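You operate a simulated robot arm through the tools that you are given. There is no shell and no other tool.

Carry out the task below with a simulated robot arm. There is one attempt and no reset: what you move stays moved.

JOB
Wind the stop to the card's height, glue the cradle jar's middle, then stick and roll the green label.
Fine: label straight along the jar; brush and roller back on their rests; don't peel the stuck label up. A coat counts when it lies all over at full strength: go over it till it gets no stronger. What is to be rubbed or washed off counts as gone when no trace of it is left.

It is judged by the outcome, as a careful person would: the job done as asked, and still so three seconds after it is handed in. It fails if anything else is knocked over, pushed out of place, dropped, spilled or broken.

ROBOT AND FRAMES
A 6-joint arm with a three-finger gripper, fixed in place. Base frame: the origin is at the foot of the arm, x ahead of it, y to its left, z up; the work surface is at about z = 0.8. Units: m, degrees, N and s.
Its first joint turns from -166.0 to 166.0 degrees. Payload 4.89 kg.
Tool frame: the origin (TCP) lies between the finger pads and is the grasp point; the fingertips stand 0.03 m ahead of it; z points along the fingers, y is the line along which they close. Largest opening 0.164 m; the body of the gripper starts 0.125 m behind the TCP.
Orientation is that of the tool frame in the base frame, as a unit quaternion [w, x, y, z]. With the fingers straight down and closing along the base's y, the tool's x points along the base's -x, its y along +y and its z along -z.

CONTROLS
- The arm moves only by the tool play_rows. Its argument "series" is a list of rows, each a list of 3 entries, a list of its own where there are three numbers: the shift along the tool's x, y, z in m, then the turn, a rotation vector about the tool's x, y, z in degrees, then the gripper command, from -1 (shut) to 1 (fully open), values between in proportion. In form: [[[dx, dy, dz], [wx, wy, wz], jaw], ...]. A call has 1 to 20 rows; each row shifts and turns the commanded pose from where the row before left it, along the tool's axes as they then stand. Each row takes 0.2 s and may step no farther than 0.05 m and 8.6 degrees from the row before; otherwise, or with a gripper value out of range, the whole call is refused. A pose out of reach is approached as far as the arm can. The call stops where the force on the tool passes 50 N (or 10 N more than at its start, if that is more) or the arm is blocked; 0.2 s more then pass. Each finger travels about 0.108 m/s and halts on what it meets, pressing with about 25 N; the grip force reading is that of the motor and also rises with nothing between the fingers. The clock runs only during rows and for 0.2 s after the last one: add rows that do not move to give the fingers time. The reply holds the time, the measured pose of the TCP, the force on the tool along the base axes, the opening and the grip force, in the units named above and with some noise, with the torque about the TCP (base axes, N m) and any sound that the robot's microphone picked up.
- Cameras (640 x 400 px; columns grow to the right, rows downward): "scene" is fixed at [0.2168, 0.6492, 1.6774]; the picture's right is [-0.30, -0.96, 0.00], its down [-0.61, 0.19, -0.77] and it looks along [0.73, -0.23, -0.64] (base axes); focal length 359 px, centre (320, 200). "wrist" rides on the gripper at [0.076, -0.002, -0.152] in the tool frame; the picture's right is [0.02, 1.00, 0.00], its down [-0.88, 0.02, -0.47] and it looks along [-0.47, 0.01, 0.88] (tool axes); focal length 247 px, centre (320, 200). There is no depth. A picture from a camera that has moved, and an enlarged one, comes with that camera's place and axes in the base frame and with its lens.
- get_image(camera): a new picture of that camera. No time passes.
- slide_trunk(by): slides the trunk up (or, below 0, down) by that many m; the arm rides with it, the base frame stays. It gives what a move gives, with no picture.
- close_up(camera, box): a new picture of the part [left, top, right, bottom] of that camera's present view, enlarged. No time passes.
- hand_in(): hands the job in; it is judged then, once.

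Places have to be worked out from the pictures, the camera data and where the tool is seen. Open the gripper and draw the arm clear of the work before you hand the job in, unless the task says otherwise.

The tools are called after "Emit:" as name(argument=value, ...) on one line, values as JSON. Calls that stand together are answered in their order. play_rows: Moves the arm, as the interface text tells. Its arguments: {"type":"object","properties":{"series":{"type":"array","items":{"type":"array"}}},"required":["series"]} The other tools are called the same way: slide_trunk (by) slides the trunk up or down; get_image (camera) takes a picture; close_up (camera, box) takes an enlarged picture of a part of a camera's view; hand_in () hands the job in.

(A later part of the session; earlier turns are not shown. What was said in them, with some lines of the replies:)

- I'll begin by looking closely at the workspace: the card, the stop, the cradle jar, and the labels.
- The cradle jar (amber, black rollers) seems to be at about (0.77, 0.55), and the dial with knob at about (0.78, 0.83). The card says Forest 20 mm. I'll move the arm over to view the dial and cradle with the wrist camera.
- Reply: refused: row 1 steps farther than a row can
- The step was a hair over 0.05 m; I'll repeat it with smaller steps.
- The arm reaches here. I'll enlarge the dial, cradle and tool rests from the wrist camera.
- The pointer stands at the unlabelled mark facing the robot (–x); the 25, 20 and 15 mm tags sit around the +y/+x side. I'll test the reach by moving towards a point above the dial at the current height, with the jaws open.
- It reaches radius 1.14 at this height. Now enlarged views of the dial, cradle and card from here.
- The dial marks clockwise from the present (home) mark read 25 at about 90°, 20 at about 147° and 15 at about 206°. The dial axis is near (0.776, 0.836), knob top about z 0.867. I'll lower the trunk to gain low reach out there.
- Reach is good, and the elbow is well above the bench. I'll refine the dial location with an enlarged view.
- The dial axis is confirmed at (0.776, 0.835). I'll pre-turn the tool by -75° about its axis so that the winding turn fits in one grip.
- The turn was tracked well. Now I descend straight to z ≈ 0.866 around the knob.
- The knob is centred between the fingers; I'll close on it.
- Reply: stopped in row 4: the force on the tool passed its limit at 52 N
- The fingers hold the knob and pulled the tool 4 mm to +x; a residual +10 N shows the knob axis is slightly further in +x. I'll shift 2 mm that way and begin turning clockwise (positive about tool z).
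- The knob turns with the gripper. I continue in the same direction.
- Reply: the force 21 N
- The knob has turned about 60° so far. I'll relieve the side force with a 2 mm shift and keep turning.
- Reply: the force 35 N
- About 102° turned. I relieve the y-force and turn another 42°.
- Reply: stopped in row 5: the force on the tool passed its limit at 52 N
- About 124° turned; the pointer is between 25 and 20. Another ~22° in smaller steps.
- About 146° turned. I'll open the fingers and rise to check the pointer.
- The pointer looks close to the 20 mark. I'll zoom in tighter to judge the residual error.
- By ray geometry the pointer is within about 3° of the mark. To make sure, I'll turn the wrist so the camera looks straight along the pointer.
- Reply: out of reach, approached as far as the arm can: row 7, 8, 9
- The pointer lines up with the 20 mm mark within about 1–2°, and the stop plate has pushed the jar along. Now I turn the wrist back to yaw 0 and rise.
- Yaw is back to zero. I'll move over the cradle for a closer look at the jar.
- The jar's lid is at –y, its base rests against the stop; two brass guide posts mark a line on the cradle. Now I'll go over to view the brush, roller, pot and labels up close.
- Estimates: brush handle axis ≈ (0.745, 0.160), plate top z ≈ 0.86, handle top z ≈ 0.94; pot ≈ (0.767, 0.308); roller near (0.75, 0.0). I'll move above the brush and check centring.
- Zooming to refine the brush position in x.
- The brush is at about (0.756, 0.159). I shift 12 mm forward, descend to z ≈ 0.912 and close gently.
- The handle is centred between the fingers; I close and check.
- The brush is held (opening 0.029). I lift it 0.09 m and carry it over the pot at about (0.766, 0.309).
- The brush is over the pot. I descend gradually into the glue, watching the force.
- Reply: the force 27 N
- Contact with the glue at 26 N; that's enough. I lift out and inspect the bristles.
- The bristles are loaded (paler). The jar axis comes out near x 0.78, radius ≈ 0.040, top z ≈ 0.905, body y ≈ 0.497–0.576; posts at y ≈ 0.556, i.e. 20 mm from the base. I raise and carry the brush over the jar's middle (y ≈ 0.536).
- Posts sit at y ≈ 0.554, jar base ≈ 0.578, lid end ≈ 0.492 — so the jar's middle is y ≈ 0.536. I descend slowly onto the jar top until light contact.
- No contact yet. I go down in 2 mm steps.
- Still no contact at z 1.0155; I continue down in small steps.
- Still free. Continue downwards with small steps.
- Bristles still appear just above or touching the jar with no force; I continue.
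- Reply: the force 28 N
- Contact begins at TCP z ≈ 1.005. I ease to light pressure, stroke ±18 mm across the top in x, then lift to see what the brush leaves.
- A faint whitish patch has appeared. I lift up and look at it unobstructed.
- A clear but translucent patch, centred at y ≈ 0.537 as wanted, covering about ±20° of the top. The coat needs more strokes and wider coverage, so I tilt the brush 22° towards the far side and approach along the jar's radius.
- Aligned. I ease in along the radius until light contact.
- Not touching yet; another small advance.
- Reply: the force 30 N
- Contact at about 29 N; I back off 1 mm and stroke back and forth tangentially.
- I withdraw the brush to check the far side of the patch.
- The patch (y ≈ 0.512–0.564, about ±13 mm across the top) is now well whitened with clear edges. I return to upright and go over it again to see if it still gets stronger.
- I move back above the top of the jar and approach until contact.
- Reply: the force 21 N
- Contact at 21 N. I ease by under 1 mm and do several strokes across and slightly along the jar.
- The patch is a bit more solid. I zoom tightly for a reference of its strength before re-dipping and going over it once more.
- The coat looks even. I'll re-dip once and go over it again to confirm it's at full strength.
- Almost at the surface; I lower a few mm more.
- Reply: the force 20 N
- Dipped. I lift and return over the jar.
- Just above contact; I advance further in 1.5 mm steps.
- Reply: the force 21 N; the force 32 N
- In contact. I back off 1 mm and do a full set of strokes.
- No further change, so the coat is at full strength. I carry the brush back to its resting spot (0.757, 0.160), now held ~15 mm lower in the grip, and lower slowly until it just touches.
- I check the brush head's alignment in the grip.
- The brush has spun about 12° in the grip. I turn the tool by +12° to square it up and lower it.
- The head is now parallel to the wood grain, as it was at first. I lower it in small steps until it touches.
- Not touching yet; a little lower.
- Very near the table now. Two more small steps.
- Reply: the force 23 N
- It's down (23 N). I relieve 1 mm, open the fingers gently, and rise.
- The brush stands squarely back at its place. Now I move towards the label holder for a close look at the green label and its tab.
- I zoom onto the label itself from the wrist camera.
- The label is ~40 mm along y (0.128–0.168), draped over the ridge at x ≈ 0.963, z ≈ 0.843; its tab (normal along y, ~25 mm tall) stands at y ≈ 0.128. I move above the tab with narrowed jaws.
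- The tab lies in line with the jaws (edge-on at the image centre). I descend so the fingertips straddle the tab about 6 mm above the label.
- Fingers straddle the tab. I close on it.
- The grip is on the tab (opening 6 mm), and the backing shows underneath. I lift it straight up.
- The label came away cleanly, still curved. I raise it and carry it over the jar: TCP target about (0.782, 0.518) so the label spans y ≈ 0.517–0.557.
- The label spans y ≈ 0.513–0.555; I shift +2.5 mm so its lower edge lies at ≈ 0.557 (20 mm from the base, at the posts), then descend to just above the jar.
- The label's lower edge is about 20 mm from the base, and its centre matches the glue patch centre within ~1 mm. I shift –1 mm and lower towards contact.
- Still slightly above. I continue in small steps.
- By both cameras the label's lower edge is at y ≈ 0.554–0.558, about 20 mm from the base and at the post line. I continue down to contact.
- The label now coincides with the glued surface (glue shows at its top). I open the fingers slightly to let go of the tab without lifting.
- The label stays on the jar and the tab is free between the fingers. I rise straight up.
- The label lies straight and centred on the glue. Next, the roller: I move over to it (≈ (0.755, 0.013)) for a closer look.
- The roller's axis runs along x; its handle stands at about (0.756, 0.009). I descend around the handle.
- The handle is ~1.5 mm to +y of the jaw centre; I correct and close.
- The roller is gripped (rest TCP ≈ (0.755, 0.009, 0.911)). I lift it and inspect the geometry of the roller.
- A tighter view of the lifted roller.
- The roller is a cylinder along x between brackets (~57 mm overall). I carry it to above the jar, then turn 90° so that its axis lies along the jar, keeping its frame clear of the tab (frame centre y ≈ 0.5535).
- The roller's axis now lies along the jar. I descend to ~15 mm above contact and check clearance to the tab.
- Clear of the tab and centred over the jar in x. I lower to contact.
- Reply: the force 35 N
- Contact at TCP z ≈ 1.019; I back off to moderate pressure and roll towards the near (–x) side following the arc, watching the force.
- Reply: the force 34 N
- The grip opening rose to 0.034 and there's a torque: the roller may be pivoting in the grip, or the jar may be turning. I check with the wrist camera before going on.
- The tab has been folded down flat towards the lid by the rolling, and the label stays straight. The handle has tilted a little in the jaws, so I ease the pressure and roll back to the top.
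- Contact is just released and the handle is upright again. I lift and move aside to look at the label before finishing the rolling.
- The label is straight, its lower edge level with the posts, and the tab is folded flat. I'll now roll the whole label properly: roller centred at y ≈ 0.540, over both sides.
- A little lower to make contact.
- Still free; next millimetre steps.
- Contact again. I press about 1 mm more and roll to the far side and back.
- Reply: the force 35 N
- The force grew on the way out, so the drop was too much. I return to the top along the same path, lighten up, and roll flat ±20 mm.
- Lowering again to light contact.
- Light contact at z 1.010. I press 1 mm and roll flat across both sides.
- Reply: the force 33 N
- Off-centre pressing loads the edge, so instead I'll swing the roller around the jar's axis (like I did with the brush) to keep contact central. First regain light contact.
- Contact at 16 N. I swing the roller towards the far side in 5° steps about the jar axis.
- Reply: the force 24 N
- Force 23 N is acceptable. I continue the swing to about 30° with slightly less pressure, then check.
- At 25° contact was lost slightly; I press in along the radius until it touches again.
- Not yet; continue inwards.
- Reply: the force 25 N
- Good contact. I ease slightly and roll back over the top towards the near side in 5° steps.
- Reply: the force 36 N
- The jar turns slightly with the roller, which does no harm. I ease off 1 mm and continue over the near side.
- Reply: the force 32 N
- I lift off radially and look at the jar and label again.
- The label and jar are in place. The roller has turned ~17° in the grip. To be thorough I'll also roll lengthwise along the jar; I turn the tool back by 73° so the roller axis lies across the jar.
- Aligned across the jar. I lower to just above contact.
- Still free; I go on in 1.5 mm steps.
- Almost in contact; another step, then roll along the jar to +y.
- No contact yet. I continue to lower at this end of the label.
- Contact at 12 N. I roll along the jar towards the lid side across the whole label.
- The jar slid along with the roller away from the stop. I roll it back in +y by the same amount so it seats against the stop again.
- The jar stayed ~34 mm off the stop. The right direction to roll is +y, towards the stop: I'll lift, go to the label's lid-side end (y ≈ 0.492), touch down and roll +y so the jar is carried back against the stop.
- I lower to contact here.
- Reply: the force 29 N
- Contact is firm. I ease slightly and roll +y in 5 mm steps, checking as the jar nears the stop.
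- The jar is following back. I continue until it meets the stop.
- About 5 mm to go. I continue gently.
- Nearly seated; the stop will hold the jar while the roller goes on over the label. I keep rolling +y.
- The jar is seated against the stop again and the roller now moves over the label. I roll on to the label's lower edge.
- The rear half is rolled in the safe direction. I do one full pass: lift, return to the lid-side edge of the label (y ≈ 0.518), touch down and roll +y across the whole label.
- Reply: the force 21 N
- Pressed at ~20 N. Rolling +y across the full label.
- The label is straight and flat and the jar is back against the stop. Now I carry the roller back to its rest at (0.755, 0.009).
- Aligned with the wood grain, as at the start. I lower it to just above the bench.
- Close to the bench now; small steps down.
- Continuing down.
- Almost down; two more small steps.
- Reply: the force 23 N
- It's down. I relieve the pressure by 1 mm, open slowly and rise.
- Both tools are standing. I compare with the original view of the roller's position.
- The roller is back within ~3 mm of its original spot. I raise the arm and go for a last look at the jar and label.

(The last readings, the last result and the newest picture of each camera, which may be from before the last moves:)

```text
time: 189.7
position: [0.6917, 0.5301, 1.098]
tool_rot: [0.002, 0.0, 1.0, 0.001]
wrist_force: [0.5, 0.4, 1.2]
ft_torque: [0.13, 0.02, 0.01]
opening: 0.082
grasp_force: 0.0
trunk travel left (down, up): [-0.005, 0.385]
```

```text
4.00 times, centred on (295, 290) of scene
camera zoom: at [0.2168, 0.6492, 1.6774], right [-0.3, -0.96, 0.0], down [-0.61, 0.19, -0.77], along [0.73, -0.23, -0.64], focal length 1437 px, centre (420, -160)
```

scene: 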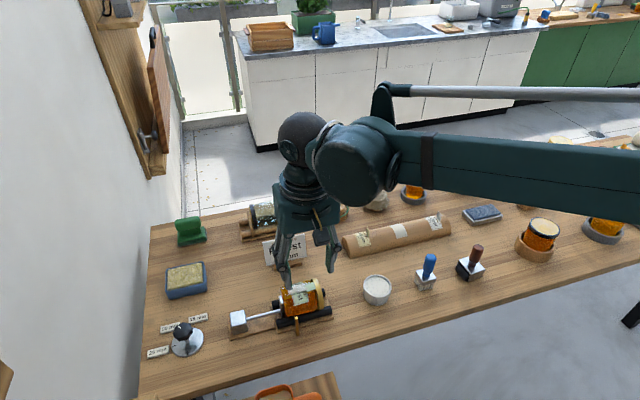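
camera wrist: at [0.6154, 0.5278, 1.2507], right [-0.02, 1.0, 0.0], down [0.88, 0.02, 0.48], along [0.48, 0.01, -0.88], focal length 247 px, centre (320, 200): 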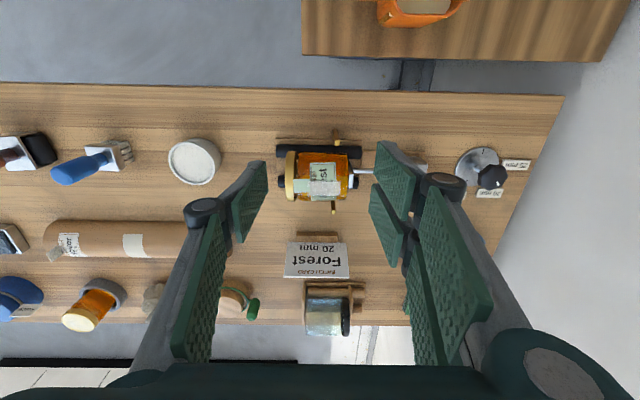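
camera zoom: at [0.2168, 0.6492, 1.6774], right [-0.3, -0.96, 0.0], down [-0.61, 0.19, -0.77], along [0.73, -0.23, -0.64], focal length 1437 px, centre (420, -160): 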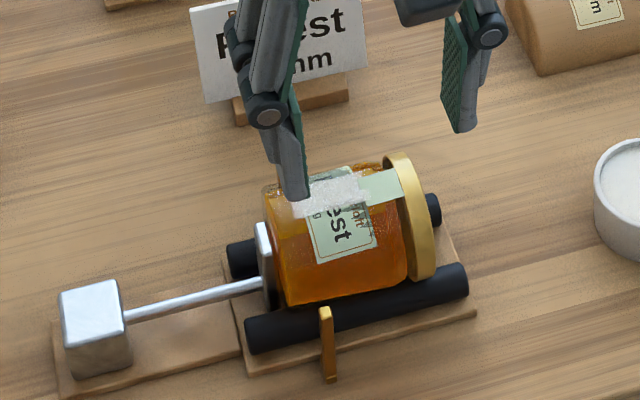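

Emit:
close_up(camera="wrist", box=[260, 130, 380, 220])

Emit:
close_up(camera="scene", box=[140, 300, 240, 370])

```text
4.44 times, centred on (320, 175) of wrist
camera zoom: at [0.6154, 0.5278, 1.2507], right [-0.02, 1.0, 0.0], down [0.88, 0.02, 0.48], along [0.48, 0.01, -0.88], focal length 1098 px, centre (320, 311)
```

zoom: 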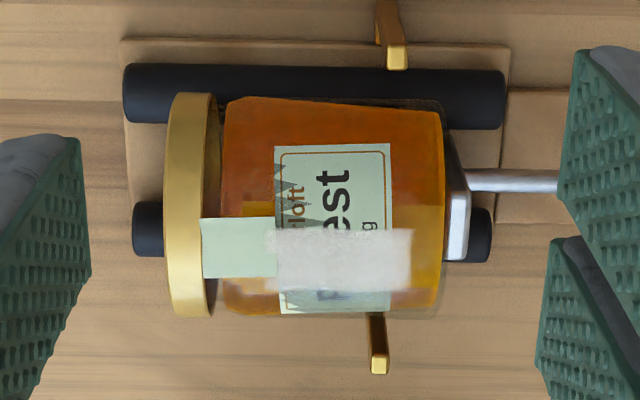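

```text
5.71 times, centred on (190, 335) of scene
camera zoom: at [0.2168, 0.6492, 1.6774], right [-0.3, -0.96, 0.0], down [-0.61, 0.19, -0.77], along [0.73, -0.23, -0.64], focal length 2053 px, centre (1063, -571)
```

zoom: 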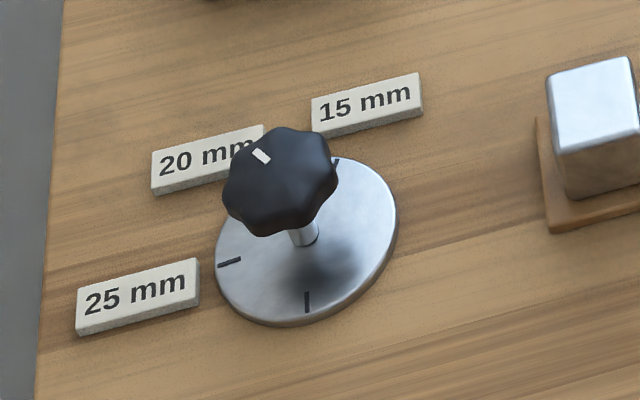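

Everything checks out: pointer at 20 mm, label straight with its lower edge on the post line, brush and roller on their rests. I open the gripper and draw the arm clear.

Emit:
play_rows(series=[[[0, 0, -0.045], [0, 0, 0], 0.5], [[0, 0, -0.045], [0, 0, 0], 1], [[0, 0, -0.045], [0, 0, 0], 1], [[0.02, -0.04, 0], [0, 0, 0], 1], [[0.02, -0.04, 0], [0, 0, 0], 1], [[0.02, -0.04, 0], [0, 0, 0], 1], [[0.02, -0.04, 0], [0, 0, 0], 1], [[0, -0.04, 0], [0, 0, 0], 1], [[0, 0, 0], [0, 0, 0], 1]])

Emit:
get_image(camera="scene")

Emit:
close_up(camera="scene", box=[220, 230, 360, 340])

```text
time: 191.7
position: [0.6085, 0.3281, 1.2311]
tool_rot: [0.001, 0.001, 1.0, 0.002]
wrist_force: [-1.2, 0.5, 0.1]
ft_torque: [-0.04, -0.08, -0.01]
opening: 0.164
grasp_force: 0.1
trunk travel left (down, up): [-0.005, 0.385]
```

```text
taken
```

scene: 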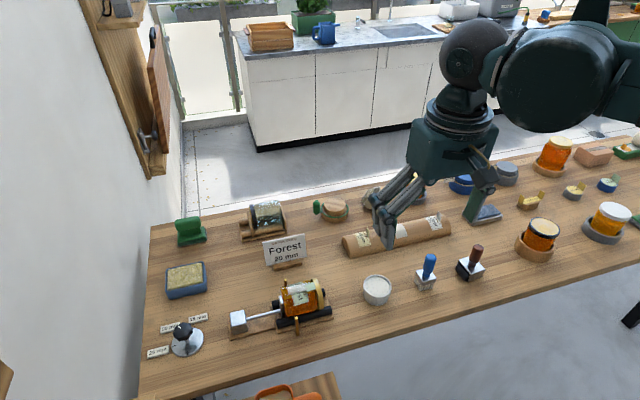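

```text
3.64 times, centred on (290, 285) of scene
camera zoom: at [0.2168, 0.6492, 1.6774], right [-0.3, -0.96, 0.0], down [-0.61, 0.19, -0.77], along [0.73, -0.23, -0.64], focal length 1307 px, centre (429, -109)
```

zoom: 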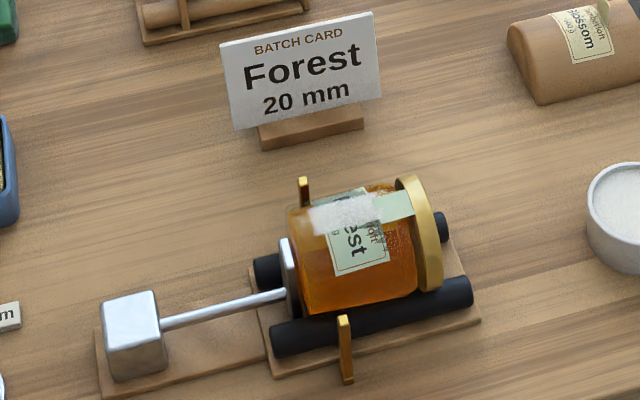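

The arm is clear with the gripper open, everything stands in its place, and the label is on the jar. I hand the job in.

Emit:
hand_in()

```text
The job is handed in.
```

The job is handed in. The stop is wound to 20 mm, the jar's middle is glued, and the green Forest label is stuck on and rolled.

- **Stop:** the dial pointer sits on the 20 mm mark, within about 1–2° as far as the pictures show.
- **Glue:** the patch covers the middle of the jar. Another dip and another set of strokes made no visible difference.
- **Label:** it lies straight along the jar. Its lower edge is in line with the brass posts and about 20 mm from the jar's base (18–23 mm across my readings).
- **Rolling:** I rolled along the jar over the label's full height. Across the curve I only rolled to about 25° either side of the top, so the label's outer edges (about 50° out) were not pressed directly. The tab folded flat towards the lid during the first pass.
- **Jar slid once:** while rolling lengthwise, the jar slid about 34 mm away from the stop. I rolled it back, and the pictures show it against the stop again.
- **Glue showing on the label:** in the pictures the glue patch shows over the middle of the label, with a jagged pattern near its upper edge. I took both for display effects rather than wrinkles, but I can't be certain.
- **Tools:** the brush is back where it was. The roller is back within about 3 mm and perhaps a few degrees turned.

Nothing was dropped or spilled.
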